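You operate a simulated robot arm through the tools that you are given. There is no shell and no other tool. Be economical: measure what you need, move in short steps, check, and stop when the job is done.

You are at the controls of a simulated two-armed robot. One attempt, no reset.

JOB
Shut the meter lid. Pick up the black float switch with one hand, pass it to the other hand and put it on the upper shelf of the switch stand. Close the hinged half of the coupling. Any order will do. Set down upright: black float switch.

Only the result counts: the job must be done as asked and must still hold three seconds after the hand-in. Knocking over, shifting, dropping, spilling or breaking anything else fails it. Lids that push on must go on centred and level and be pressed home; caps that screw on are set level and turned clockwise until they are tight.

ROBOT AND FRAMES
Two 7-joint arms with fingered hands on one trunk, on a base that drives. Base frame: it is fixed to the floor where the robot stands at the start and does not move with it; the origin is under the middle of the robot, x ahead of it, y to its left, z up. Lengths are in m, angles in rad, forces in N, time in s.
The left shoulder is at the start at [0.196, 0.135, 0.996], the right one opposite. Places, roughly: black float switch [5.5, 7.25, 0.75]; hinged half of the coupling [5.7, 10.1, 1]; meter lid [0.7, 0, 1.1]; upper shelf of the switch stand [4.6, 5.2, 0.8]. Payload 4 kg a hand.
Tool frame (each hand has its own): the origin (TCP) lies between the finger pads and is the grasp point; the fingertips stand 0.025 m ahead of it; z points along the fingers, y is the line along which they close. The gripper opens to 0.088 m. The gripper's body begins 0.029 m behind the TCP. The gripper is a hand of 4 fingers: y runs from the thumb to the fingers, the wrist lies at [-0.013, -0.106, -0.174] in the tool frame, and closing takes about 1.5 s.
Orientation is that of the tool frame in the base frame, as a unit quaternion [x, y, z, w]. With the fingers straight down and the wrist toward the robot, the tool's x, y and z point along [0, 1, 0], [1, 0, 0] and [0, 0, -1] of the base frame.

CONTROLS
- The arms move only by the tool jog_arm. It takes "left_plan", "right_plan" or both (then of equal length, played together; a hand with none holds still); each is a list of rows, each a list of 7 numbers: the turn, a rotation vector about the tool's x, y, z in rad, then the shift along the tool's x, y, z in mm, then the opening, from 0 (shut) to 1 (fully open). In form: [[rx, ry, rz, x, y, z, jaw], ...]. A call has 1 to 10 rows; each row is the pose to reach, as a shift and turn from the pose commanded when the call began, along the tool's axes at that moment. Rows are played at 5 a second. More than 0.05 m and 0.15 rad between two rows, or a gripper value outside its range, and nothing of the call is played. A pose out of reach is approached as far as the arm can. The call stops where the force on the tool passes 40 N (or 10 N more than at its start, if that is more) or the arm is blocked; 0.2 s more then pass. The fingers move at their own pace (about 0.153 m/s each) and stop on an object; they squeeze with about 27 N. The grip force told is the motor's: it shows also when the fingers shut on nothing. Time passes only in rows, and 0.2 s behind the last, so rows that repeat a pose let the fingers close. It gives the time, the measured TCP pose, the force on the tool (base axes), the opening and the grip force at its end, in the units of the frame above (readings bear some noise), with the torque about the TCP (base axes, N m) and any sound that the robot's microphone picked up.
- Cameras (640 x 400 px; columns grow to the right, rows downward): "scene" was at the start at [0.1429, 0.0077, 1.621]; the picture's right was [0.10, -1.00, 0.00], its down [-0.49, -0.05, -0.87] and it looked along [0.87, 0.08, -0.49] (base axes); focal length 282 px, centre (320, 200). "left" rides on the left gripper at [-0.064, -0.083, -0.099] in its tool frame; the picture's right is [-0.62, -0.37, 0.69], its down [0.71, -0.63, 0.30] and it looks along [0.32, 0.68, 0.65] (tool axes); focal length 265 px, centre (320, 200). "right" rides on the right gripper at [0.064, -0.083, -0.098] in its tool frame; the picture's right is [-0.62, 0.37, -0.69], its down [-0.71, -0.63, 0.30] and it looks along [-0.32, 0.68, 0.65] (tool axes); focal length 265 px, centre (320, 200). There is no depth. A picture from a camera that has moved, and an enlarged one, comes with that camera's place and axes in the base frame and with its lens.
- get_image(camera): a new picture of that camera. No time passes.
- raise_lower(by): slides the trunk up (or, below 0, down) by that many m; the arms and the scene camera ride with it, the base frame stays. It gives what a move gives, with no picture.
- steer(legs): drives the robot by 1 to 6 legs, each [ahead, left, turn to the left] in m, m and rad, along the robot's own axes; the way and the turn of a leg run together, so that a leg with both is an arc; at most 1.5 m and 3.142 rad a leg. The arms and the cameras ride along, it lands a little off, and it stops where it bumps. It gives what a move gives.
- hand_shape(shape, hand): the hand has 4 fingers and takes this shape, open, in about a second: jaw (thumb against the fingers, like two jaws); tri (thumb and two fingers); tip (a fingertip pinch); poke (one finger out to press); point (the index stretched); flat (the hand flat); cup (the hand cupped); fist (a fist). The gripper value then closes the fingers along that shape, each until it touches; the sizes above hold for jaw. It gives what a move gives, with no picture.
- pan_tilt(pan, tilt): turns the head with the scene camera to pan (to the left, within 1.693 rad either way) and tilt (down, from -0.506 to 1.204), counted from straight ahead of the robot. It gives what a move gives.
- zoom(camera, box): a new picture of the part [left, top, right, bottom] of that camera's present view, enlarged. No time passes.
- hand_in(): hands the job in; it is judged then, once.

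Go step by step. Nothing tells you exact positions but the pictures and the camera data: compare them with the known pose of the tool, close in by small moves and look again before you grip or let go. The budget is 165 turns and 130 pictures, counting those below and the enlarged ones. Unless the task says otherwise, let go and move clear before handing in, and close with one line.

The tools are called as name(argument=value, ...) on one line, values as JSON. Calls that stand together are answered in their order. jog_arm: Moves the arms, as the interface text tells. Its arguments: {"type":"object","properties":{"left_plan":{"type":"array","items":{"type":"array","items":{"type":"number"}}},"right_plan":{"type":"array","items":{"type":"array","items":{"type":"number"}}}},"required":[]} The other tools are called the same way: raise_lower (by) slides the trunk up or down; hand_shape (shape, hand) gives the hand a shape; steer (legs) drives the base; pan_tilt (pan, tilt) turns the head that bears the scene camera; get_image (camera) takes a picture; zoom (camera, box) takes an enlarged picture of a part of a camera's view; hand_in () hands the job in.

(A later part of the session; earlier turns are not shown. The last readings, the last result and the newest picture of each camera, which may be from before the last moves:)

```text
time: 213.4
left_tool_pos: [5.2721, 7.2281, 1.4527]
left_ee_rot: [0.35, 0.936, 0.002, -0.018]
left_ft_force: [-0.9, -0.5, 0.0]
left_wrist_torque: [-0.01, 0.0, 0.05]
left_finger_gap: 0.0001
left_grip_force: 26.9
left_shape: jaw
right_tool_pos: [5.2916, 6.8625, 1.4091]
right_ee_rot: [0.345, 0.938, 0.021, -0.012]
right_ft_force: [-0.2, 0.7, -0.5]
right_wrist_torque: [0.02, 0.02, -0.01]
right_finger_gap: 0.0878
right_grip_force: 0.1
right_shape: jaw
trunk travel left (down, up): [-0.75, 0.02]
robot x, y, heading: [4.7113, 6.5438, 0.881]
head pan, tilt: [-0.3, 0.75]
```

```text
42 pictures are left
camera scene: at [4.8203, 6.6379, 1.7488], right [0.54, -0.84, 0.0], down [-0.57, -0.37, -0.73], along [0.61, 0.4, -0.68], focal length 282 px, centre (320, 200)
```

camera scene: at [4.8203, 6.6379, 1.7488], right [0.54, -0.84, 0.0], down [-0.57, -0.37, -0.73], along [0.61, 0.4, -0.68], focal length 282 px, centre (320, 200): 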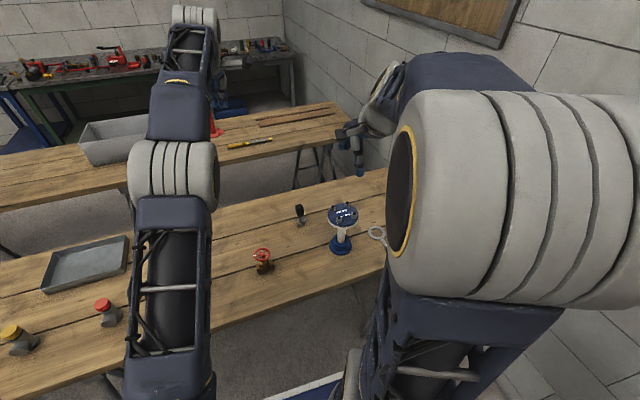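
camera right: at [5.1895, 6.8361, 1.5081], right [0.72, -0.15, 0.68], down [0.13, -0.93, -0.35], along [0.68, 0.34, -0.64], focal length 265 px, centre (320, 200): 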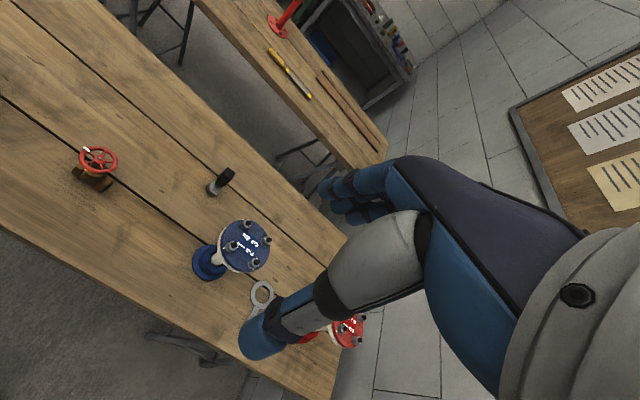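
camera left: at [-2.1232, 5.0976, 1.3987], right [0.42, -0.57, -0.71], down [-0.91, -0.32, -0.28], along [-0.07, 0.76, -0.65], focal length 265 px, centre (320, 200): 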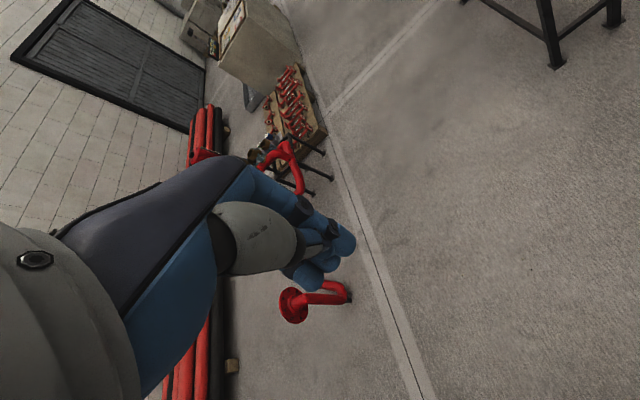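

zoom(camera="right", box=[185, 155, 265, 205])

zoom(camera="scene", box=[260, 190, 360, 260])

```text
8.00 times, centred on (225, 180) of right
camera zoom: at [5.1895, 6.8361, 1.5081], right [0.72, -0.15, 0.68], down [0.13, -0.93, -0.35], along [0.68, 0.34, -0.64], focal length 2123 px, centre (1080, 360)
```

zoom: 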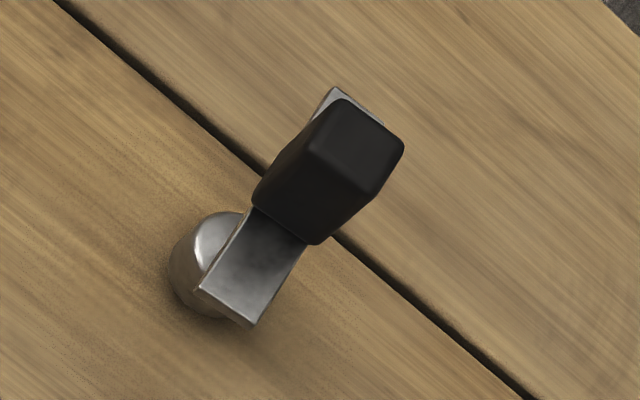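

```text
5.71 times, centred on (310, 225) of scene
camera zoom: at [4.8203, 6.6379, 1.7488], right [0.54, -0.84, 0.0], down [-0.57, -0.37, -0.73], along [0.61, 0.4, -0.68], focal length 1610 px, centre (377, 57)
```

zoom: 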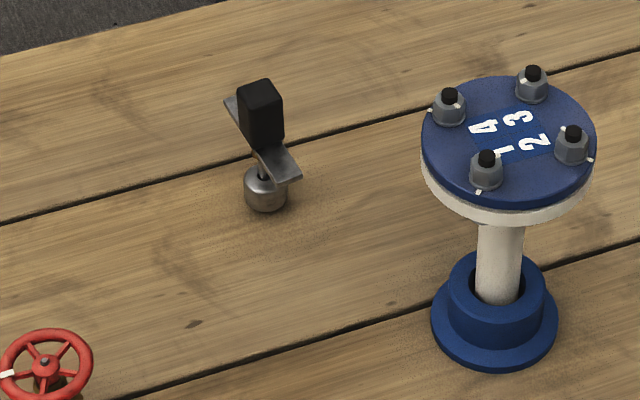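

The black float switch is the box on a stem with a steel float, near [5.475,7.17]. Its box is at z 0.885–0.935 and its plate axis is at about 1.12 rad. I'll move the base a bit forward, clear the left hand and turn the right hand above it.

steer(legs=[[0.07, 0, 0]])

jog_arm(left_plan=[[0, 0, 0, 20, -40, 0, 1], [0, 0, 0, 40, -80, 0, 1], [0, 0, 0, 60, -120, 0, 1], [0, 0, 0, 80, -160, 0, 1], [0, 0, 0, 80, -200, 0, 1]], right_plan=[[0, 0, -0.05, 0, 30, 20, 1], [0, 0, -0.1, 0, 60, 40, 1], [0, 0, -0.15, 0, 90, 60, 1], [0, 0, -0.2, 0, 120, 80, 1], [0, 0, -0.255, 0, 150, 100, 1]])

```text
time: 214.4
left_tool_pos: [5.3179, 7.283, 1.4518]
left_ee_rot: [0.35, 0.937, 0.004, -0.018]
left_ft_force: [-0.7, 0.2, 0.1]
left_wrist_torque: [0.0, -0.03, 0.01]
left_finger_gap: 0.0
left_grip_force: 26.9
left_shape: jaw
right_tool_pos: [5.3375, 6.9171, 1.4102]
right_ee_rot: [0.345, 0.938, 0.022, -0.012]
right_ft_force: [0.2, -0.1, 0.9]
right_wrist_torque: [0.02, 0.01, 0.0]
right_finger_gap: 0.0875
right_grip_force: 0.0
right_shape: jaw
trunk travel left (down, up): [-0.75, 0.02]
robot x, y, heading: [4.7571, 6.6001, 0.869]
head pan, tilt: [-0.3, 0.75]
```

```text
time: 215.6
left_tool_pos: [5.1254, 7.1841, 1.4561]
left_ee_rot: [0.35, 0.937, 0.003, -0.018]
left_ft_force: [0.4, 0.4, 0.1]
left_wrist_torque: [-0.03, 0.0, -0.03]
left_finger_gap: 0.0876
left_grip_force: 0.0
left_shape: jaw
right_tool_pos: [5.4343, 7.0346, 1.3152]
right_ee_rot: [0.223, 0.974, 0.022, -0.008]
right_ft_force: [0.0, -0.1, 0.7]
right_wrist_torque: [-0.01, 0.0, -0.01]
right_finger_gap: 0.0874
right_grip_force: 0.2
right_shape: jaw
trunk travel left (down, up): [-0.75, 0.02]
robot x, y, heading: [4.7587, 6.6021, 0.874]
head pan, tilt: [-0.3, 0.75]
```

Now above, I'll go to the item's position and check before lowering.

jog_arm(right_plan=[[0.01, -0.006, 0, 7, 45, 0, 1], [0.02, -0.012, 0, 14, 90, 10, 1], [0.039, -0.025, 0, 22, 133, 20, 1], [0.039, -0.025, 0, 22, 132, 65, 1], [0.039, -0.025, 0, 22, 131, 110, 1], [0.039, -0.025, 0, 22, 130, 155, 1], [0.039, -0.025, 0, 22, 128, 200, 1], [0.039, -0.025, 0, 22, 127, 235, 1]])

get_image(camera="right")

get_image(camera="scene")

```text
time: 217.4
left_tool_pos: [5.1262, 7.1858, 1.4564]
left_ee_rot: [0.351, 0.936, 0.002, -0.018]
left_ft_force: [-0.7, 0.5, 0.5]
left_wrist_torque: [-0.03, -0.02, 0.0]
left_finger_gap: 0.0872
left_grip_force: 0.0
left_shape: jaw
right_tool_pos: [5.4661, 7.1707, 1.0859]
right_ee_rot: [0.224, 0.975, 0.001, -0.002]
right_ft_force: [0.2, 0.4, 0.0]
right_wrist_torque: [0.0, 0.0, 0.03]
right_finger_gap: 0.0876
right_grip_force: 0.2
right_shape: jaw
trunk travel left (down, up): [-0.75, 0.02]
robot x, y, heading: [4.7588, 6.6011, 0.878]
head pan, tilt: [-0.3, 0.75]
```

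```text
39 pictures are left
camera right: at [5.3735, 7.1244, 1.1845], right [0.72, 0.06, 0.69], down [0.37, -0.88, -0.31], along [0.59, 0.48, -0.65], focal length 265 px, centre (320, 200)
```

right: 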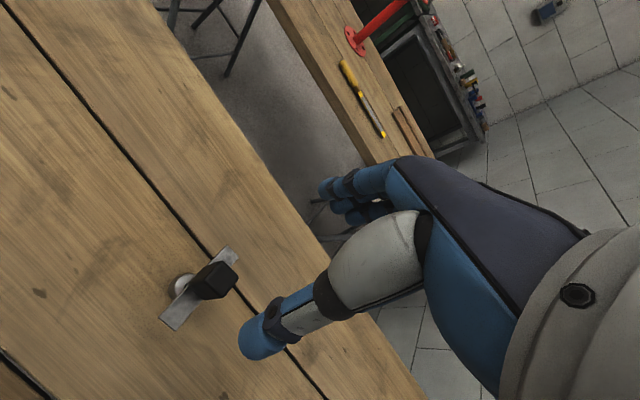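

```text
38 pictures are left
camera scene: at [4.8652, 6.6921, 1.7489], right [0.54, -0.84, 0.0], down [-0.57, -0.37, -0.73], along [0.61, 0.4, -0.68], focal length 282 px, centre (320, 200)
```

scene: 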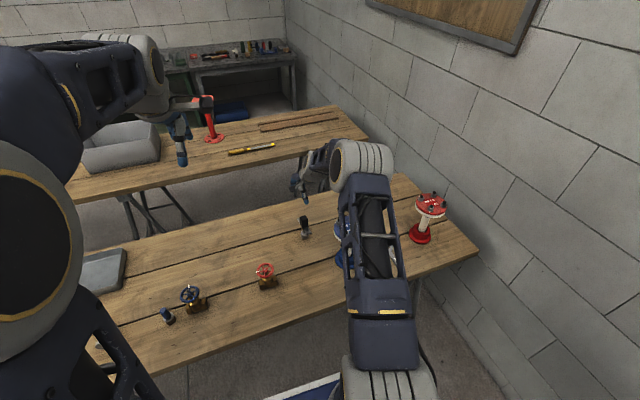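

The box top is right under the hand to within 7 mm. I'll lower onto it and close.

jog_arm(right_plan=[[0, 0, 0, -3, 2, 40, 1], [0, 0, 0, -5, 4, 80, 1], [0, 0, 0, -5, 4, 115, 1], [0, 0, 0, -5, 4, 140, 1], [0, 0, 0, -5, 4, 155, 1], [0, 0, 0, -5, 4, 164, 1]])

zoom(camera="right", box=[180, 190, 420, 400])

zoom(camera="scene", box=[270, 150, 390, 260])

```text
time: 218.8
left_tool_pos: [5.1259, 7.185, 1.4551]
left_ee_rot: [0.351, 0.936, 0.002, -0.017]
left_ft_force: [0.9, -0.2, 0.8]
left_wrist_torque: [-0.01, -0.02, 0.0]
left_finger_gap: 0.0875
left_grip_force: 0.0
left_shape: jaw
right_tool_pos: [5.4717, 7.1725, 0.9202]
right_ee_rot: [0.223, 0.975, 0.002, 0.0]
right_ft_force: [-0.6, 0.2, 0.0]
right_wrist_torque: [-0.01, 0.01, 0.0]
right_finger_gap: 0.0876
right_grip_force: 0.0
right_shape: jaw
trunk travel left (down, up): [-0.75, 0.02]
robot x, y, heading: [4.758, 6.6018, 0.88]
head pan, tilt: [-0.3, 0.75]
```

```text
1.90 times, centred on (300, 295) of right
camera zoom: at [5.3796, 7.1254, 1.0202], right [0.72, 0.06, 0.69], down [0.37, -0.88, -0.31], along [0.59, 0.48, -0.65], focal length 506 px, centre (358, 19)
```

zoom: 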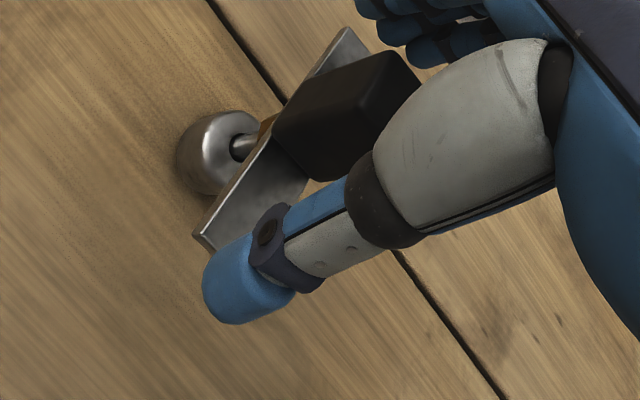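

```text
3.64 times, centred on (330, 205) of scene
camera zoom: at [4.8653, 6.6921, 1.7488], right [0.54, -0.84, 0.0], down [-0.57, -0.37, -0.73], along [0.61, 0.4, -0.68], focal length 1024 px, centre (284, 182)
```

zoom: 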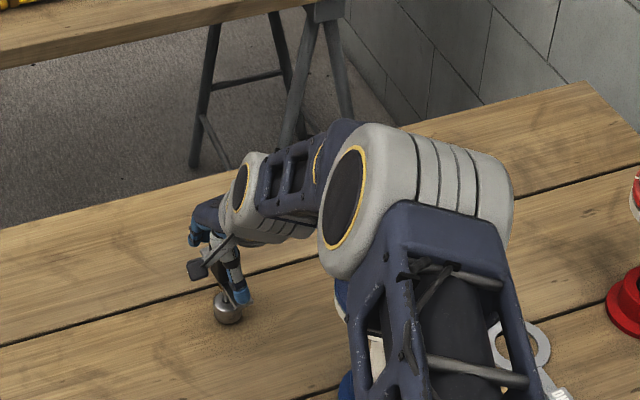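

Box and thumb line up with the grasp point as expected. I'll close and lift slightly.

jog_arm(right_plan=[[0, 0, 0, 0, 0, 0, 0.6], [0, 0, 0, 0, 0, 0, 0.3], [0, 0, 0, 0, 0, 0, 0], [0, 0, 0, 0, 0, 0, 0], [0, 0, 0, 0, 0, 0, 0], [0, 0, 0, 0, 0, 0, 0], [0, 0, 0, 0, 0, -15, 0], [0, 0, 0, 0, 0, -50, 0]])

zoom(camera="right", box=[180, 190, 420, 400])

```text
time: 220.6
left_tool_pos: [5.1252, 7.1853, 1.4541]
left_ee_rot: [0.35, 0.937, 0.002, -0.017]
left_ft_force: [0.1, 0.4, 0.9]
left_wrist_torque: [-0.02, -0.02, 0.01]
left_finger_gap: 0.0878
left_grip_force: 0.1
left_shape: jaw
right_tool_pos: [5.4735, 7.1719, 0.972]
right_ee_rot: [0.224, 0.975, 0.0, -0.002]
right_ft_force: [0.3, 0.0, -1.5]
right_wrist_torque: [-0.01, 0.03, -0.05]
right_finger_gap: 0.0147
right_grip_force: 26.7
right_shape: jaw
trunk travel left (down, up): [-0.75, 0.02]
robot x, y, heading: [4.7579, 6.603, 0.876]
head pan, tilt: [-0.3, 0.75]
```

```text
1.90 times, centred on (300, 295) of right
camera zoom: at [5.3801, 7.1251, 1.0707], right [0.72, 0.06, 0.69], down [0.37, -0.88, -0.31], along [0.59, 0.47, -0.65], focal length 506 px, centre (358, 19)
```

zoom: 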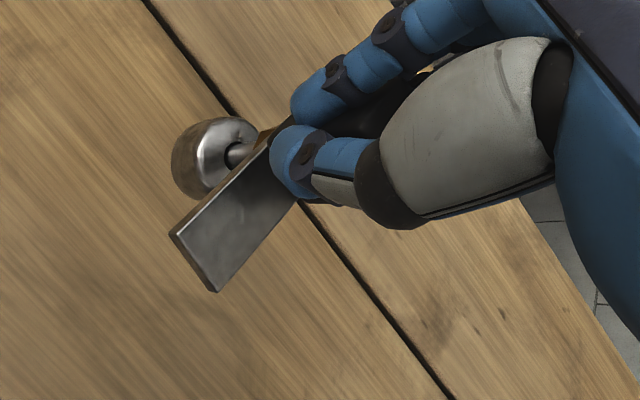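

It's held and lifted. To leave room for the other hand on the box's sides, I'll set it back, re-grip only the box's top 1.5 cm, then lift again.

jog_arm(right_plan=[[0, 0, 0, 0, 0, 30, 0], [0, 0, 0, 0, 0, 46, 0], [0, 0, 0, 0, 0, 51, 0], [0, 0, 0, 0, 0, 51, 0.4], [0, 0, 0, 0, 0, 51, 0.5], [0, 0, 0, 0, 0, 40, 0.5], [0, 0, 0, 0, 0, 28, 0.5], [0, 0, 0, 0, 0, 28, 0], [0, 0, 0, 0, 0, 28, 0], [0, 0, 0, 0, 0, 28, 0]])

zoom(camera="right", box=[180, 190, 420, 400])

```text
time: 222.8
left_tool_pos: [5.1254, 7.1856, 1.4557]
left_ee_rot: [0.351, 0.936, 0.003, -0.018]
left_ft_force: [-0.4, 0.4, 0.2]
left_wrist_torque: [0.0, 0.0, 0.0]
left_finger_gap: 0.0875
left_grip_force: 0.0
left_shape: jaw
right_tool_pos: [5.4753, 7.1726, 0.9444]
right_ee_rot: [0.224, 0.975, 0.003, -0.001]
right_ft_force: [-0.9, 0.7, 11.6]
right_wrist_torque: [-0.07, 0.11, -0.04]
right_finger_gap: 0.0151
right_grip_force: 26.9
right_shape: jaw
trunk travel left (down, up): [-0.75, 0.02]
robot x, y, heading: [4.7577, 6.6024, 0.879]
head pan, tilt: [-0.3, 0.75]
```

```text
1.90 times, centred on (300, 295) of right
camera zoom: at [5.3803, 7.1258, 1.0437], right [0.72, 0.06, 0.69], down [0.37, -0.88, -0.31], along [0.59, 0.48, -0.65], focal length 506 px, centre (358, 19)
```

zoom: 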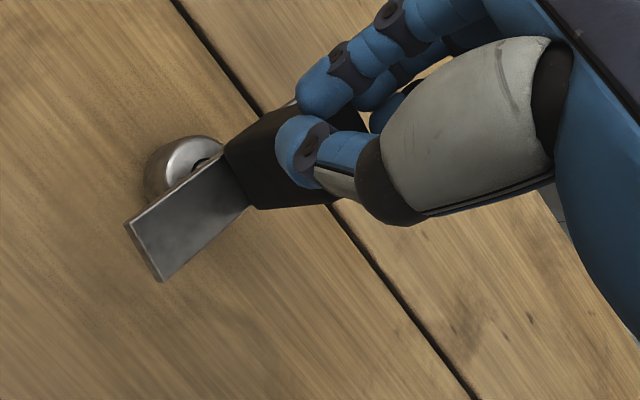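

Gripped by the top. I'll lift it, while the left hand swings to point forward with its wrist to the left, ready to take the box by its sides.

jog_arm(left_plan=[[-0.086, 0.086, 0.086, 23, -19, 15, 1], [-0.173, 0.173, 0.173, 46, -37, 30, 1], [-0.259, 0.259, 0.259, 69, -56, 50, 1], [-0.345, 0.345, 0.345, 92, -74, 75, 1], [-0.432, 0.432, 0.432, 115, -93, 100, 1], [-0.518, 0.518, 0.518, 138, -112, 125, 1], [-0.604, 0.604, 0.604, 160, -130, 150, 1]], right_plan=[[0, 0, 0, 0, 0, -10, 0], [0, 0, 0, 0, 0, -25, 0], [0, 0, 0, 0, 0, -50, 0], [0, 0, 0, 0, 0, -80, 0], [0, 0, 0, 0, 0, -110, 0], [0, 0, 0, 0, 0, -140, 0], [0, 0, 0, 0, 0, -170, 0]])

jog_arm(left_plan=[[-0.086, 0.086, 0.086, 0, 0, 0, 1], [-0.173, 0.173, 0.173, 0, 0, 0, 1], [-0.259, 0.259, 0.259, 0, 0, 0, 1], [-0.345, 0.345, 0.345, 0, 0, 0, 1], [-0.432, 0.432, 0.432, 0, 0, 0, 1], [-0.518, 0.518, 0.518, 0, 0, 0, 1], [-0.604, 0.604, 0.604, 0, 0, 0, 1]], right_plan=[[0, 0, 0.038, 15, -18, -10, 0], [0, 0, 0.075, 30, -36, -20, 0], [0, 0, 0.11, 60, -54, -30, 0], [0, 0, 0.15, 90, -72, -40, 0], [0, 0, 0.19, 120, -90, -50, 0], [0, 0, 0.225, 150, -108, -60, 0], [0, 0, 0.26, 180, -126, -80, 0]])

get_image(camera="scene")

get_image(camera="left")

```text
time: 224.4
left_tool_pos: [4.9176, 7.2103, 1.3196]
left_ee_rot: [0.579, 0.703, 0.369, -0.185]
left_ft_force: [1.0, 0.0, 0.2]
left_wrist_torque: [-0.02, -0.01, 0.02]
left_finger_gap: 0.0876
left_grip_force: 0.0
left_shape: jaw
left hand out of reach, approached as far as the arm can: row 7
right_tool_pos: [5.4756, 7.1716, 1.1141]
right_ee_rot: [0.224, 0.975, 0.002, -0.001]
right_ft_force: [0.5, 0.1, -0.8]
right_wrist_torque: [0.03, 0.03, 0.03]
right_finger_gap: 0.0141
right_grip_force: 26.4
right_shape: jaw
trunk travel left (down, up): [-0.75, 0.02]
robot x, y, heading: [4.7578, 6.6043, 0.876]
head pan, tilt: [-0.3, 0.75]
```

```text
time: 226.0
left_tool_pos: [4.9171, 7.2098, 1.3198]
left_ee_rot: [0.651, 0.282, 0.636, -0.303]
left_ft_force: [-0.1, -0.4, -0.4]
left_wrist_torque: [0.02, 0.01, 0.01]
left_finger_gap: 0.0874
left_grip_force: 0.1
left_shape: jaw
left hand out of reach, approached as far as the arm can: row 1, 2
right_tool_pos: [5.2569, 7.1367, 1.1947]
right_ee_rot: [0.348, 0.937, 0.001, -0.002]
right_ft_force: [0.7, 0.3, -1.3]
right_wrist_torque: [0.0, 0.05, -0.03]
right_finger_gap: 0.0139
right_grip_force: 27.3
right_shape: jaw
trunk travel left (down, up): [-0.75, 0.02]
robot x, y, heading: [4.7593, 6.6027, 0.88]
head pan, tilt: [-0.3, 0.75]
```

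```text
33 pictures are left
camera scene: at [4.8659, 6.6921, 1.7487], right [0.54, -0.84, 0.0], down [-0.57, -0.37, -0.73], along [0.61, 0.4, -0.68], focal length 282 px, centre (320, 200)
```

scene: 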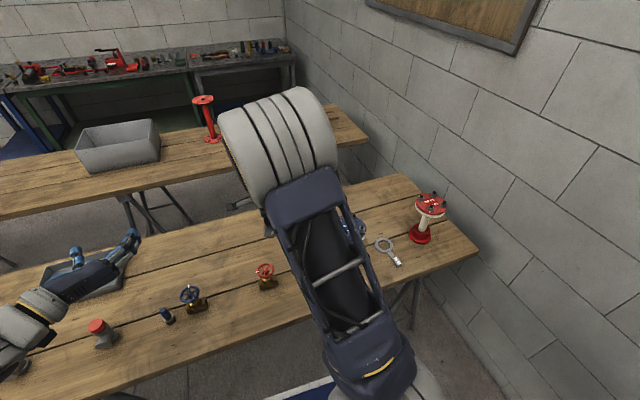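

```text
32 pictures are left
camera left: at [4.7872, 7.1916, 1.2585], right [0.16, 0.77, -0.61], down [-0.25, 0.63, 0.73], along [0.95, 0.04, 0.3], focal length 265 px, centre (320, 200)
```

left: 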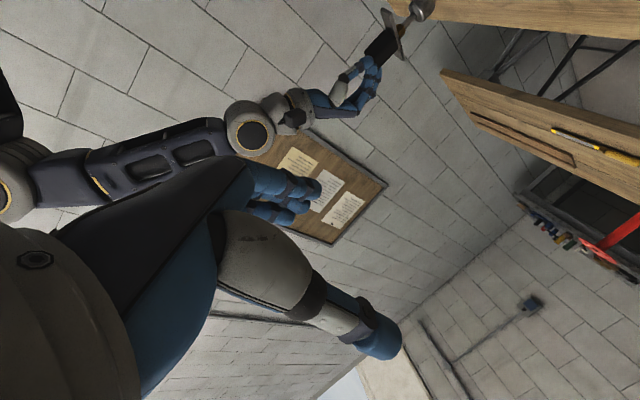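

The left hand is oriented as wanted. I'll check the object's attitude in the right hand.

zoom(camera="left", box=[320, 0, 460, 110])

zoom(camera="right", box=[180, 190, 420, 400])

```text
3.64 times, centred on (390, 55) of left
camera zoom: at [4.7872, 7.1916, 1.2585], right [0.16, 0.77, -0.61], down [-0.25, 0.63, 0.73], along [0.95, 0.04, 0.3], focal length 965 px, centre (66, 727)
```

zoom: 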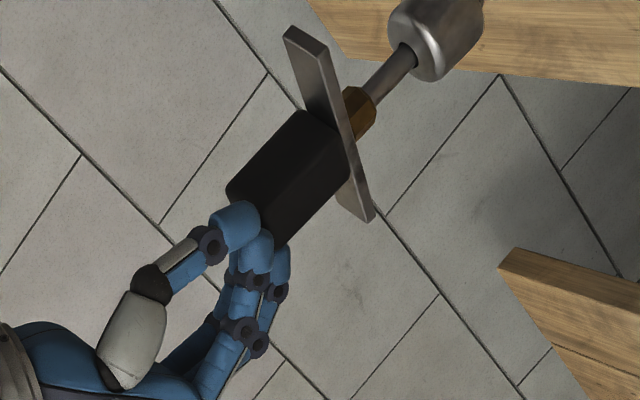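

```text
1.90 times, centred on (300, 295) of right
camera zoom: at [5.1541, 7.1158, 1.293], right [0.71, -0.13, 0.69], down [0.13, -0.94, -0.31], along [0.69, 0.31, -0.65], focal length 506 px, centre (358, 19)
```

zoom: 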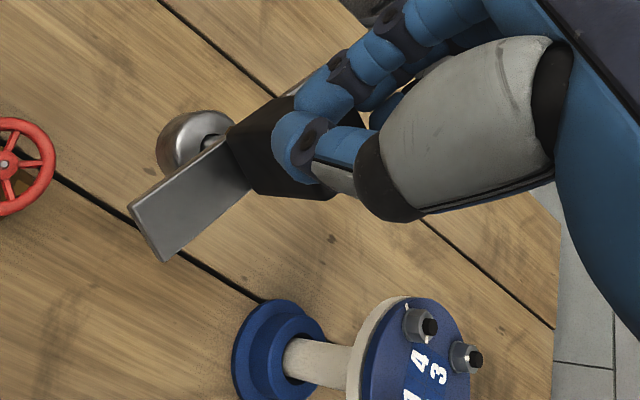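

The switch is pitched about 12° in the right hand, so I'll level it by turning the right hand 0.2 rad. Then I'll bring the left hand to a point in front of the box, lower and short of contact.

jog_arm(left_plan=[[0, 0, 0, -20, 35, 0, 1], [0, 0, 0, -42, 75, 0, 1], [0, 0, 0, -65, 113, 5, 1], [0, 0, 0, -88, 151, 10, 1], [0, 0, 0, -111, 189, 15, 1], [0, 0, 0, -134, 227, 20, 1], [0, 0, 0, -155, 265, 28, 1], [0, 0, 0, -175, 302, 38, 1]], right_plan=[[0.05, 0, 0, 0, 0, 0, 0], [0.1, 0, 0, 0, 0, 0, 0], [0.15, 0, 0, 0, 0, 0, 0], [0.2, 0, 0, 0, 0, 0, 0], [0.2, 0, 0, 0, 0, 0, 0], [0.2, 0, 0, 0, 0, 0, 0], [0.2, 0, 0, 0, 0, 0, 0], [0.2, 0, 0, 0, 0, 0, 0]])

get_image(camera="left")

get_image(camera="right")

```text
time: 227.8
left_tool_pos: [5.1332, 7.0841, 1.1513]
left_ee_rot: [0.651, 0.283, 0.636, -0.303]
left_ft_force: [-0.1, 0.3, -0.1]
left_wrist_torque: [-0.03, 0.05, 0.03]
left_finger_gap: 0.0877
left_grip_force: 0.0
left_shape: jaw
left hand out of reach, approached as far as the arm can: row 2, 3, 4, 5, 6, 7, 8
right_tool_pos: [5.2572, 7.136, 1.1939]
right_ee_rot: [0.347, 0.932, -0.093, -0.036]
right_ft_force: [0.4, 0.5, -1.2]
right_wrist_torque: [0.03, -0.03, 0.0]
right_finger_gap: 0.014
right_grip_force: 26.8
right_shape: jaw
trunk travel left (down, up): [-0.75, 0.02]
robot x, y, heading: [4.7582, 6.599, 0.879]
head pan, tilt: [-0.3, 0.75]
```

```text
29 pictures are left
camera left: at [5.003, 7.0666, 1.0905], right [0.16, 0.77, -0.61], down [-0.25, 0.63, 0.73], along [0.95, 0.04, 0.29], focal length 265 px, centre (320, 200)
```

left: 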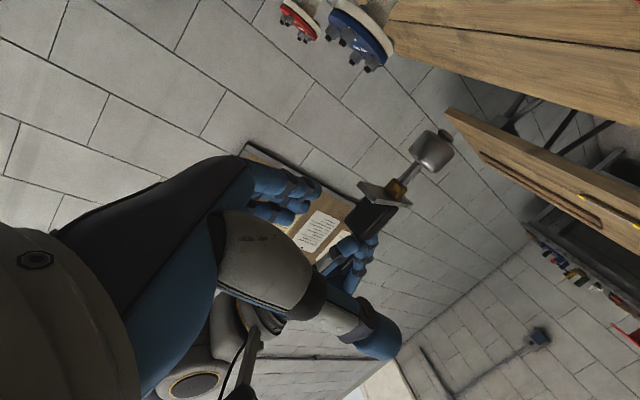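

```text
28 pictures are left
camera right: at [5.168, 7.1316, 1.3076], right [0.8, -0.03, 0.6], down [0.1, -0.98, -0.17], along [0.6, 0.2, -0.78], focal length 265 px, centre (320, 200)
```

right: 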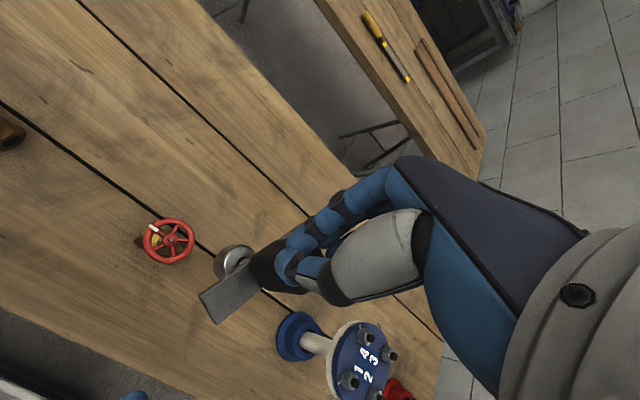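

The left hand reaches no further right, so I'll bring the switch 59 mm left to line it up, then look closely.

jog_arm(right_plan=[[0, 0, 0, 20, 0, 0, 0], [0, 0, 0, 40, 0, 0, 0], [0, 0, 0, 59, 0, 0, 0]])

zoom(camera="left", box=[310, 110, 510, 290])

```text
time: 228.6
left_tool_pos: [5.1315, 7.0842, 1.1515]
left_ee_rot: [0.651, 0.285, 0.636, -0.302]
left_ft_force: [-0.4, 0.1, 0.4]
left_wrist_torque: [-0.03, -0.02, -0.01]
left_finger_gap: 0.0877
left_grip_force: 0.0
left_shape: jaw
right_tool_pos: [5.2111, 7.1767, 1.1941]
right_ee_rot: [0.346, 0.933, -0.094, -0.036]
right_ft_force: [-0.1, -0.1, -1.1]
right_wrist_torque: [0.03, -0.02, 0.0]
right_finger_gap: 0.0138
right_grip_force: 27.1
right_shape: jaw
trunk travel left (down, up): [-0.75, 0.02]
robot x, y, heading: [4.7616, 6.6038, 0.877]
head pan, tilt: [-0.3, 0.75]
```

```text
2.22 times, centred on (410, 200) of left
camera zoom: at [5.003, 7.0668, 1.0907], right [0.16, 0.77, -0.61], down [-0.25, 0.63, 0.73], along [0.95, 0.04, 0.3], focal length 590 px, centre (120, 200)
```

zoom: 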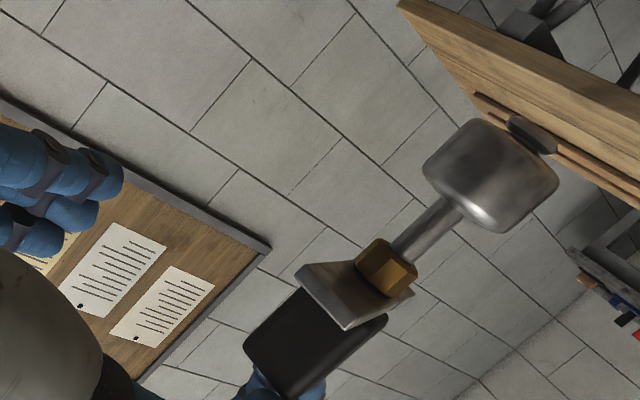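

The switch now hangs upright and centred. I'll advance the left hand 100 mm so its fingers straddle the box, slightly lower, and check.

jog_arm(left_plan=[[0, 0, 0, -4, 0, 25, 1], [0, 0, 0, -8, 0, 50, 1], [0, 0, 0, -8, 0, 75, 1], [0, 0, 0, -8, 0, 98, 1]])

zoom(camera="left", box=[230, 120, 470, 370])

zoom(camera="right", box=[130, 180, 400, 400])

```text
time: 229.6
left_tool_pos: [5.1765, 7.1652, 1.1523]
left_ee_rot: [0.651, 0.283, 0.636, -0.303]
left_ft_force: [-0.6, -1.3, 0.6]
left_wrist_torque: [0.03, 0.0, -0.03]
left_finger_gap: 0.0879
left_grip_force: 0.1
left_shape: jaw
left hand out of reach, approached as far as the arm can: row 1, 2, 3, 4
right_tool_pos: [5.2125, 7.1751, 1.1943]
right_ee_rot: [0.346, 0.933, -0.093, -0.036]
right_ft_force: [0.2, 0.6, -1.1]
right_wrist_torque: [0.06, -0.01, 0.01]
right_finger_gap: 0.014
right_grip_force: 27.0
right_shape: jaw
trunk travel left (down, up): [-0.75, 0.02]
robot x, y, heading: [4.7577, 6.6047, 0.874]
head pan, tilt: [-0.3, 0.75]
```

```text
1.60 times, centred on (350, 245) of left
camera zoom: at [5.0469, 7.148, 1.0913], right [0.16, 0.77, -0.61], down [-0.25, 0.63, 0.73], along [0.95, 0.04, 0.3], focal length 425 px, centre (272, 128)
```

zoom: 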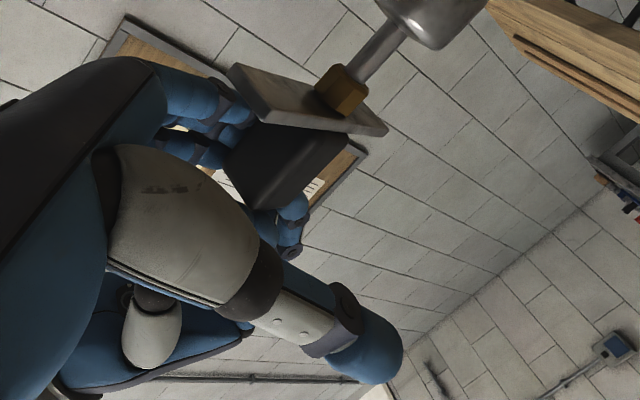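

```text
1.82 times, centred on (265, 290) of right
camera zoom: at [5.1233, 7.1704, 1.3075], right [0.8, -0.03, 0.6], down [0.1, -0.98, -0.18], along [0.6, 0.2, -0.78], focal length 483 px, centre (420, 36)
```

zoom: 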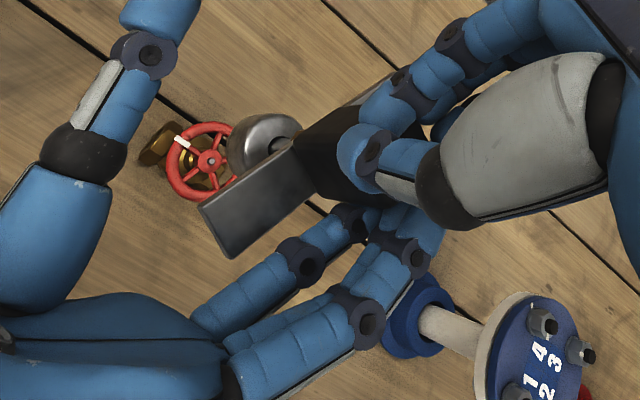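

The fingers straddle the box, but it's about 2 cm right of the left hand's centre. I'll bring it left 20 mm and 10 mm nearer, then close the left hand.

jog_arm(right_plan=[[0, 0, 0, 10, -5, 1, 0], [0, 0, 0, 20, -10, 2, 0], [0, 0, 0, 20, -10, 2, 0]])

zoom(camera="right", box=[130, 180, 400, 400])

```text
time: 230.4
left_tool_pos: [5.1774, 7.1667, 1.152]
left_ee_rot: [0.65, 0.284, 0.636, -0.303]
left_ft_force: [0.1, 0.1, -0.4]
left_wrist_torque: [0.02, 0.01, 0.0]
left_finger_gap: 0.088
left_grip_force: 0.1
left_shape: jaw
right_tool_pos: [5.1908, 7.179, 1.1938]
right_ee_rot: [0.346, 0.933, -0.094, -0.035]
right_ft_force: [-0.1, -0.3, -1.6]
right_wrist_torque: [0.06, -0.01, 0.01]
right_finger_gap: 0.0137
right_grip_force: 27.3
right_shape: jaw
trunk travel left (down, up): [-0.75, 0.02]
robot x, y, heading: [4.7567, 6.6028, 0.874]
head pan, tilt: [-0.3, 0.75]
```

```text
1.82 times, centred on (265, 290) of right
camera zoom: at [5.1012, 7.1752, 1.3076], right [0.8, -0.03, 0.6], down [0.1, -0.98, -0.17], along [0.6, 0.2, -0.78], focal length 483 px, centre (420, 36)
```

zoom: 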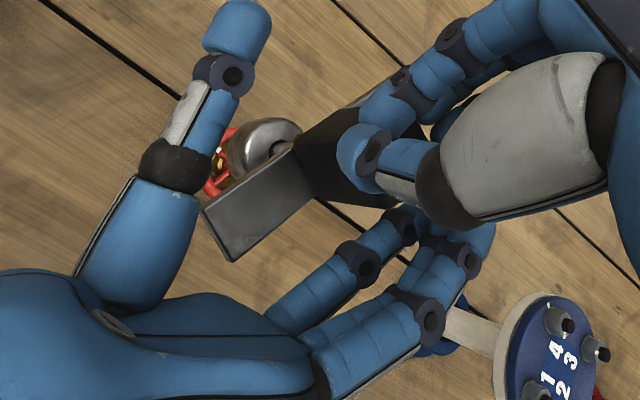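

Centred now. I'll close the left hand on the box while the right still holds it.

jog_arm(left_plan=[[0, 0, 0, 0, 0, 0, 0.6], [0, 0, 0, 0, 0, 0, 0.4], [0, 0, 0, 0, 0, 0, 0], [0, 0, 0, 0, 0, 0, 0], [0, 0, 0, 0, 0, 0, 0], [0, 0, 0, 0, 0, 0, 0]])

zoom(camera="right", box=[130, 180, 400, 400])

zoom(camera="left", box=[230, 120, 470, 370])

```text
time: 231.8
left_tool_pos: [5.176, 7.1654, 1.152]
left_ee_rot: [0.651, 0.284, 0.636, -0.302]
left_ft_force: [1.2, -2.9, -0.5]
left_wrist_torque: [0.1, 0.08, -0.19]
left_finger_gap: 0.027
left_grip_force: 27.0
left_shape: jaw
right_tool_pos: [5.19, 7.179, 1.1945]
right_ee_rot: [0.346, 0.933, -0.093, -0.036]
right_ft_force: [-2.1, 3.8, -0.5]
right_wrist_torque: [0.05, 0.07, 0.1]
right_finger_gap: 0.0141
right_grip_force: 26.9
right_shape: jaw
trunk travel left (down, up): [-0.75, 0.02]
robot x, y, heading: [4.7569, 6.6022, 0.879]
head pan, tilt: [-0.3, 0.75]
```

```text
1.82 times, centred on (265, 290) of right
camera zoom: at [5.1011, 7.1753, 1.3077], right [0.8, -0.03, 0.6], down [0.1, -0.98, -0.17], along [0.6, 0.2, -0.78], focal length 483 px, centre (420, 36)
```

zoom: 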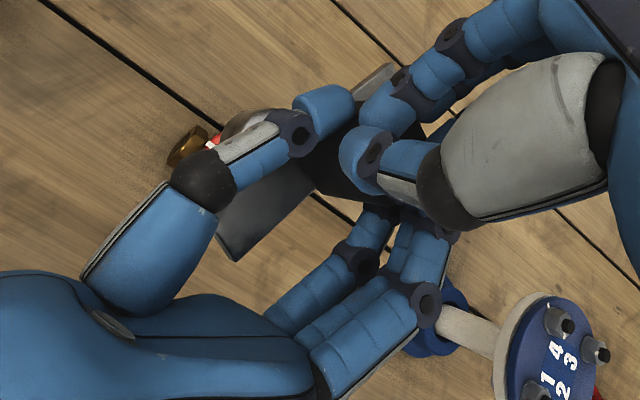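

```text
1.60 times, centred on (350, 245) of left
camera zoom: at [5.0469, 7.1479, 1.0913], right [0.16, 0.77, -0.61], down [-0.25, 0.63, 0.73], along [0.95, 0.04, 0.3], focal length 425 px, centre (272, 128)
```

zoom: 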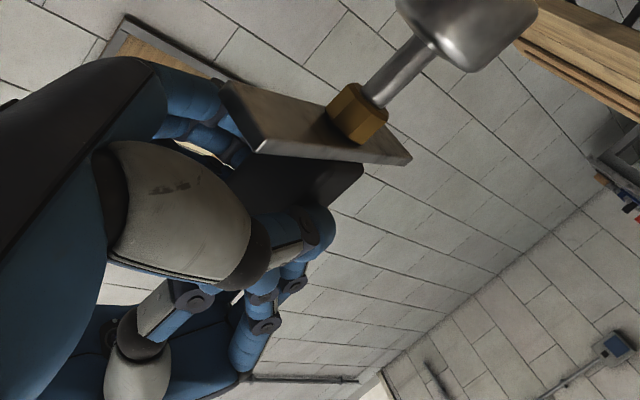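

The left hand holds it firmly with a 27 mm gap. I'll open the right hand part way and draw it straight up and away.

jog_arm(right_plan=[[0, 0, 0, 0, 0, 0, 0.3], [0, 0, 0, 0, 0, 0, 0.45], [0, 0, 0, 0, 0, 0, 0.45], [0, 0, 0, 0, -4, -20, 0.45], [0, 0, 0, 0, -8, -40, 0.45], [0, 0, 0, -10, -14, -70, 0.45], [0, 0, 0, -35, -22, -110, 0.6], [0, 0, 0, -75, -22, -130, 0.6]])

zoom(camera="left", box=[230, 50, 550, 370])

```text
time: 233.6
left_tool_pos: [5.1763, 7.1653, 1.1512]
left_ee_rot: [0.651, 0.284, 0.635, -0.303]
left_ft_force: [-0.2, -0.6, -0.5]
left_wrist_torque: [0.03, 0.08, 0.04]
left_finger_gap: 0.0282
left_grip_force: 27.0
left_shape: jaw
right_tool_pos: [5.2493, 7.1366, 1.3255]
right_ee_rot: [0.345, 0.933, -0.094, -0.036]
right_ft_force: [-0.5, 0.3, -0.2]
right_wrist_torque: [0.02, -0.05, 0.01]
right_finger_gap: 0.0521
right_grip_force: 0.1
right_shape: jaw
trunk travel left (down, up): [-0.75, 0.02]
robot x, y, heading: [4.7593, 6.5979, 0.874]
head pan, tilt: [-0.3, 0.75]
```

```text
1.25 times, centred on (390, 210) of left
camera zoom: at [5.0464, 7.1484, 1.0912], right [0.16, 0.77, -0.61], down [-0.25, 0.63, 0.73], along [0.95, 0.04, 0.3], focal length 332 px, centre (232, 188)
```

zoom: 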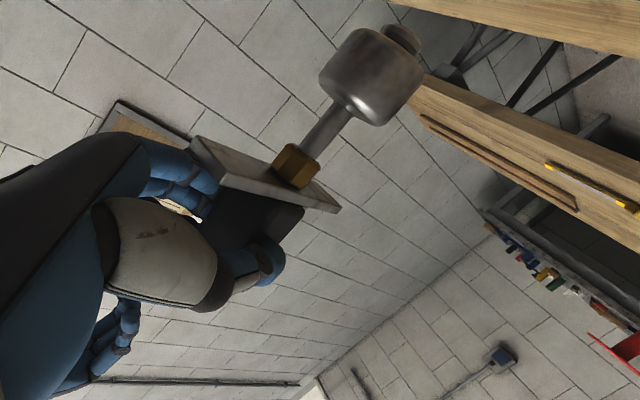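

The left hand holds the switch alone, upright. I'll back off from the bench and turn right to face the switch stand's near end.

steer(legs=[[-0.15, 0, 0], [0, 0, -2.45]])

pan_tilt(pan=0, tilt=0.6)

get_image(camera="scene")

```text
time: 240.8
left_tool_pos: [4.6949, 5.7867, 1.1521]
left_ee_rot: [-0.486, 0.518, -0.498, -0.498]
left_ft_force: [-0.2, -0.3, -0.2]
left_wrist_torque: [0.01, 0.01, 0.01]
left_finger_gap: 0.0276
left_grip_force: 27.2
left_shape: jaw
right_tool_pos: [4.6188, 5.7632, 1.3261]
right_ee_rot: [0.995, -0.012, 0.003, -0.099]
right_ft_force: [-0.3, -0.5, 0.5]
right_wrist_torque: [-0.02, -0.01, 0.0]
right_finger_gap: 0.0521
right_grip_force: 0.0
right_shape: jaw
trunk travel left (down, up): [-0.75, 0.02]
robot x, y, heading: [4.6639, 6.4849, -1.576]
head pan, tilt: [-0.3, 0.75]
```

```text
time: 241.6
left_tool_pos: [4.6945, 5.7872, 1.1513]
left_ee_rot: [-0.486, 0.518, -0.498, -0.498]
left_ft_force: [-0.2, 0.3, -0.1]
left_wrist_torque: [0.01, -0.01, -0.02]
left_finger_gap: 0.028
left_grip_force: 26.7
left_shape: jaw
right_tool_pos: [4.6181, 5.7636, 1.3271]
right_ee_rot: [0.995, -0.012, 0.002, -0.099]
right_ft_force: [-0.3, 0.5, -0.6]
right_wrist_torque: [-0.01, -0.02, 0.02]
right_finger_gap: 0.0522
right_grip_force: 0.1
right_shape: jaw
trunk travel left (down, up): [-0.75, 0.02]
robot x, y, heading: [4.6635, 6.4852, -1.582]
head pan, tilt: [0.0, 0.6]
```

```text
20 pictures are left
camera scene: at [4.6596, 6.3369, 1.7617], right [-1.0, 0.01, 0.0], down [0.01, 0.57, -0.82], along [-0.01, -0.82, -0.57], focal length 282 px, centre (320, 200)
```

scene: 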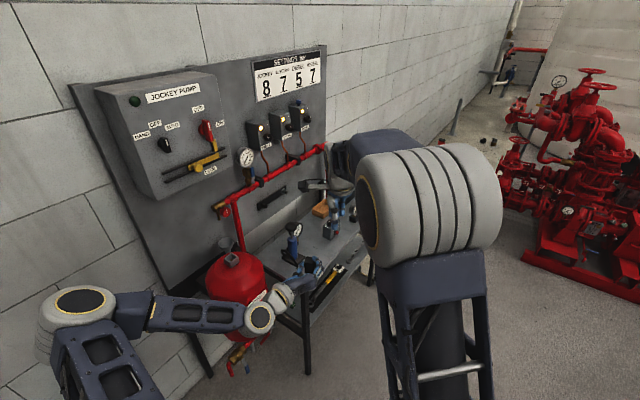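

The right arm hides the shelf, so I'll swing the right hand out to the right.

jog_arm(right_plan=[[0, 0, 0, -40, -20, 0, 0.6], [0, 0, 0, -80, -40, 0, 0.6], [0, 0, 0, -120, -60, 0, 0.6], [0, 0, 0, -160, -80, 0, 0.6], [0, 0, 0, -200, -100, 0, 0.6], [0, 0, 0, -240, -110, 0, 0.6], [0, 0, 0, -280, -110, 0, 0.6], [0, 0, 0, -320, -110, 0, 0.6]])

get_image(camera="scene")

get_image(camera="left")

```text
time: 243.4
left_tool_pos: [4.6958, 5.7879, 1.1514]
left_ee_rot: [-0.486, 0.518, -0.499, -0.497]
left_ft_force: [-0.4, 0.0, 0.2]
left_wrist_torque: [0.02, 0.01, 0.0]
left_finger_gap: 0.0278
left_grip_force: 26.9
left_shape: jaw
right_tool_pos: [4.3028, 5.8795, 1.347]
right_ee_rot: [0.995, -0.012, 0.002, -0.1]
right_ft_force: [-0.8, 0.3, 0.5]
right_wrist_torque: [0.05, 0.01, 0.03]
right_finger_gap: 0.0524
right_grip_force: 0.2
right_shape: jaw
trunk travel left (down, up): [-0.75, 0.02]
robot x, y, heading: [4.6644, 6.4905, -1.583]
head pan, tilt: [0.0, 0.6]
```

```text
19 pictures are left
camera scene: at [4.6601, 6.3371, 1.7617], right [-1.0, 0.01, 0.0], down [0.01, 0.56, -0.83], along [-0.01, -0.83, -0.56], focal length 282 px, centre (320, 200)
```

scene: 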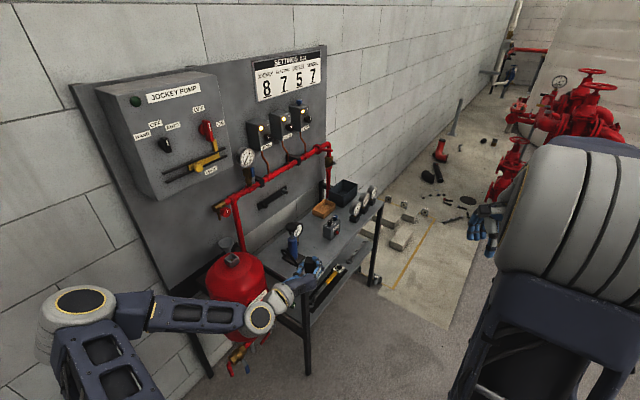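

```text
18 pictures are left
camera left: at [4.7839, 5.8849, 1.0913], right [0.37, -0.7, -0.61], down [0.6, -0.33, 0.73], along [-0.71, -0.64, 0.3], focal length 265 px, centre (320, 200)
```

left: 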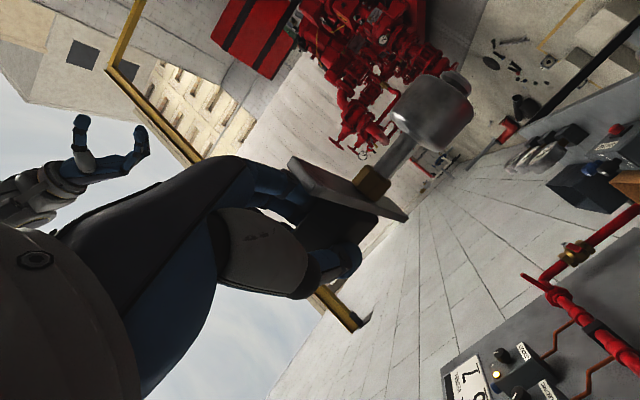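

Now the shelf is visible; I'll zoom in on it.

zoom(camera="scene", box=[230, 160, 400, 300])

```text
2.86 times, centred on (315, 230) of scene
camera zoom: at [4.6601, 6.3371, 1.7617], right [-1.0, 0.01, 0.0], down [0.01, 0.56, -0.83], along [-0.01, -0.83, -0.56], focal length 805 px, centre (334, 114)
```

zoom: 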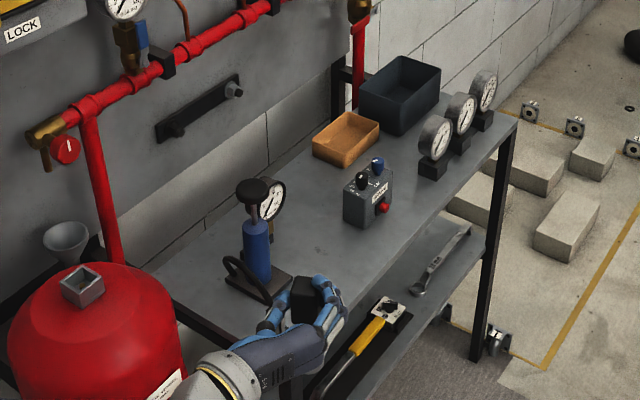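

The free spot I want is on the shelf front between the pump and the grey box, around [4.625,5.32]. I'd reach it best pointing at about −1.1 rad. I'll draw the left hand back, turn, and move in front of the stand.

jog_arm(left_plan=[[0, 0, 0, 0, -5, -25, 0], [0, 0, 0, 0, -10, -50, 0], [0, 0, 0, 0, -15, -75, 0], [0, 0, 0, 0, -20, -100, 0]])

steer(legs=[[0, 0, 0.48], [0.22, -0.31, 0], [0.15, -0.25, 0]])

get_image(camera="scene")

```text
time: 244.4
left_tool_pos: [4.7187, 5.8818, 1.1511]
left_ee_rot: [-0.486, 0.519, -0.497, -0.498]
left_ft_force: [-0.4, -0.7, -0.6]
left_wrist_torque: [0.0, -0.02, 0.01]
left_finger_gap: 0.0281
left_grip_force: 26.9
left_shape: jaw
left hand out of reach, approached as far as the arm can: row 4
right_tool_pos: [4.3016, 5.8789, 1.3466]
right_ee_rot: [0.995, -0.013, 0.002, -0.1]
right_ft_force: [-0.4, 0.2, -0.3]
right_wrist_torque: [0.0, -0.01, -0.04]
right_finger_gap: 0.0527
right_grip_force: 0.1
right_shape: jaw
trunk travel left (down, up): [-0.75, 0.02]
robot x, y, heading: [4.6661, 6.4866, -1.582]
head pan, tilt: [0.0, 0.6]
```

```text
time: 249.8
left_tool_pos: [4.6609, 5.3906, 1.151]
left_ee_rot: [0.595, -0.388, 0.602, 0.364]
left_ft_force: [0.4, -0.3, 0.1]
left_wrist_torque: [0.05, 0.01, -0.02]
left_finger_gap: 0.0278
left_grip_force: 27.3
left_shape: jaw
right_tool_pos: [4.2905, 5.197, 1.3471]
right_ee_rot: [0.97, 0.224, -0.022, -0.097]
right_ft_force: [-0.1, -0.4, -0.6]
right_wrist_torque: [0.0, -0.01, -0.02]
right_finger_gap: 0.0525
right_grip_force: 0.1
right_shape: jaw
trunk travel left (down, up): [-0.75, 0.02]
robot x, y, heading: [4.3319, 5.9, -1.104]
head pan, tilt: [0.0, 0.6]
```

```text
16 pictures are left
camera scene: at [4.3966, 5.7682, 1.7617], right [-0.89, -0.45, 0.0], down [-0.26, 0.5, -0.83], along [0.37, -0.74, -0.56], focal length 282 px, centre (320, 200)
```

scene: 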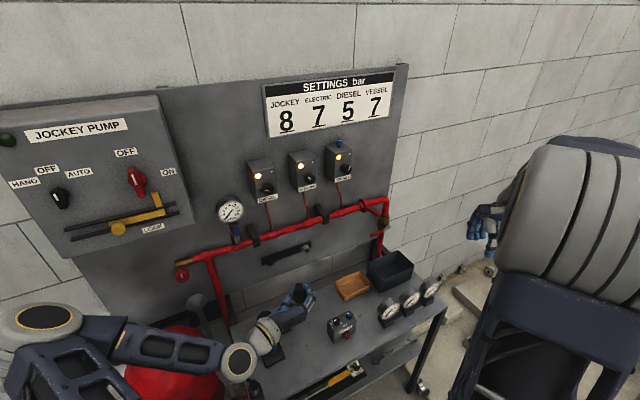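

zoom(camera="scene", box=[210, 240, 450, 400])

```text
2.50 times, centred on (330, 320) of scene
camera zoom: at [4.3966, 5.7682, 1.7617], right [-0.89, -0.45, 0.0], down [-0.26, 0.5, -0.83], along [0.37, -0.74, -0.56], focal length 704 px, centre (295, -100)
```

zoom: 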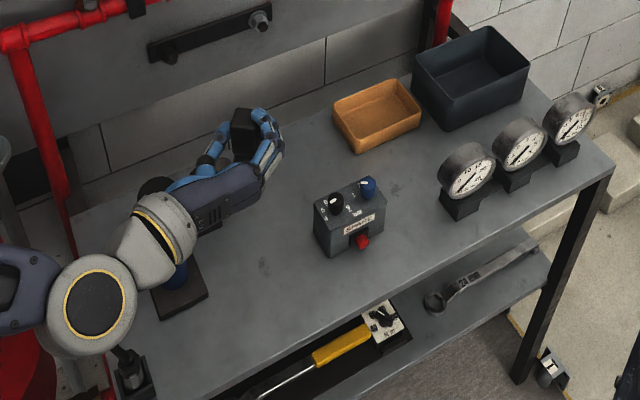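

The shelf comes out at z ≈ 0.817. My spot is about [4.637,5.335], between the pump base and the grey box. I'll shift the switch there at height and lower the trunk part way, then look.

jog_arm(left_plan=[[0, 0, 0, 0, 18, 10, 0], [0, 0, 0, 0, 37, 20, 0]])

raise_lower(by=-0.13)

zoom(camera="scene", box=[210, 200, 450, 360])

```text
time: 250.4
left_tool_pos: [4.636, 5.3576, 1.1487]
left_ee_rot: [0.595, -0.387, 0.603, 0.365]
left_ft_force: [0.1, 0.5, 0.0]
left_wrist_torque: [-0.03, -0.01, -0.01]
left_finger_gap: 0.0278
left_grip_force: 27.3
left_shape: jaw
right_tool_pos: [4.2914, 5.1956, 1.3472]
right_ee_rot: [0.969, 0.225, -0.023, -0.097]
right_ft_force: [0.1, 0.2, 0.1]
right_wrist_torque: [-0.04, 0.02, 0.02]
right_finger_gap: 0.0524
right_grip_force: 0.1
right_shape: jaw
trunk travel left (down, up): [-0.75, 0.02]
robot x, y, heading: [4.3332, 5.8997, -1.103]
head pan, tilt: [0.0, 0.6]
```

```text
time: 252.0
left_tool_pos: [4.635, 5.3569, 1.0178]
left_ee_rot: [0.595, -0.388, 0.602, 0.366]
left_ft_force: [0.9, 0.3, -0.8]
left_wrist_torque: [0.02, 0.0, -0.01]
left_finger_gap: 0.0277
left_grip_force: 27.3
left_shape: jaw
right_tool_pos: [4.2911, 5.1957, 1.2165]
right_ee_rot: [0.969, 0.224, -0.022, -0.098]
right_ft_force: [-0.2, 0.5, 0.5]
right_wrist_torque: [-0.02, -0.02, 0.0]
right_finger_gap: 0.0525
right_grip_force: 0.0
right_shape: jaw
trunk travel left (down, up): [-0.62, 0.15]
robot x, y, heading: [4.3296, 5.8983, -1.097]
head pan, tilt: [0.0, 0.6]
```

```text
2.50 times, centred on (330, 280) of scene
camera zoom: at [4.3965, 5.768, 1.6318], right [-0.89, -0.45, 0.0], down [-0.26, 0.5, -0.82], along [0.37, -0.74, -0.57], focal length 704 px, centre (295, 0)
```

zoom: 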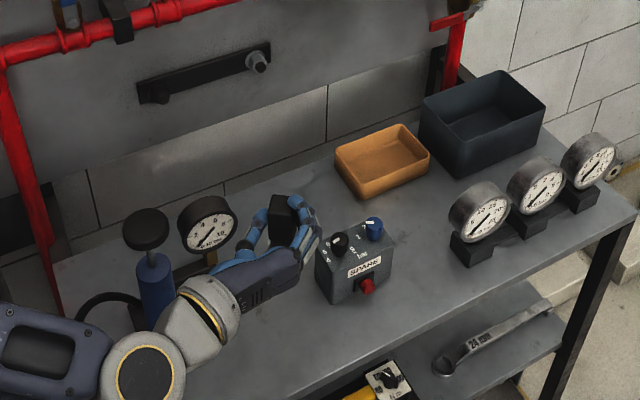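

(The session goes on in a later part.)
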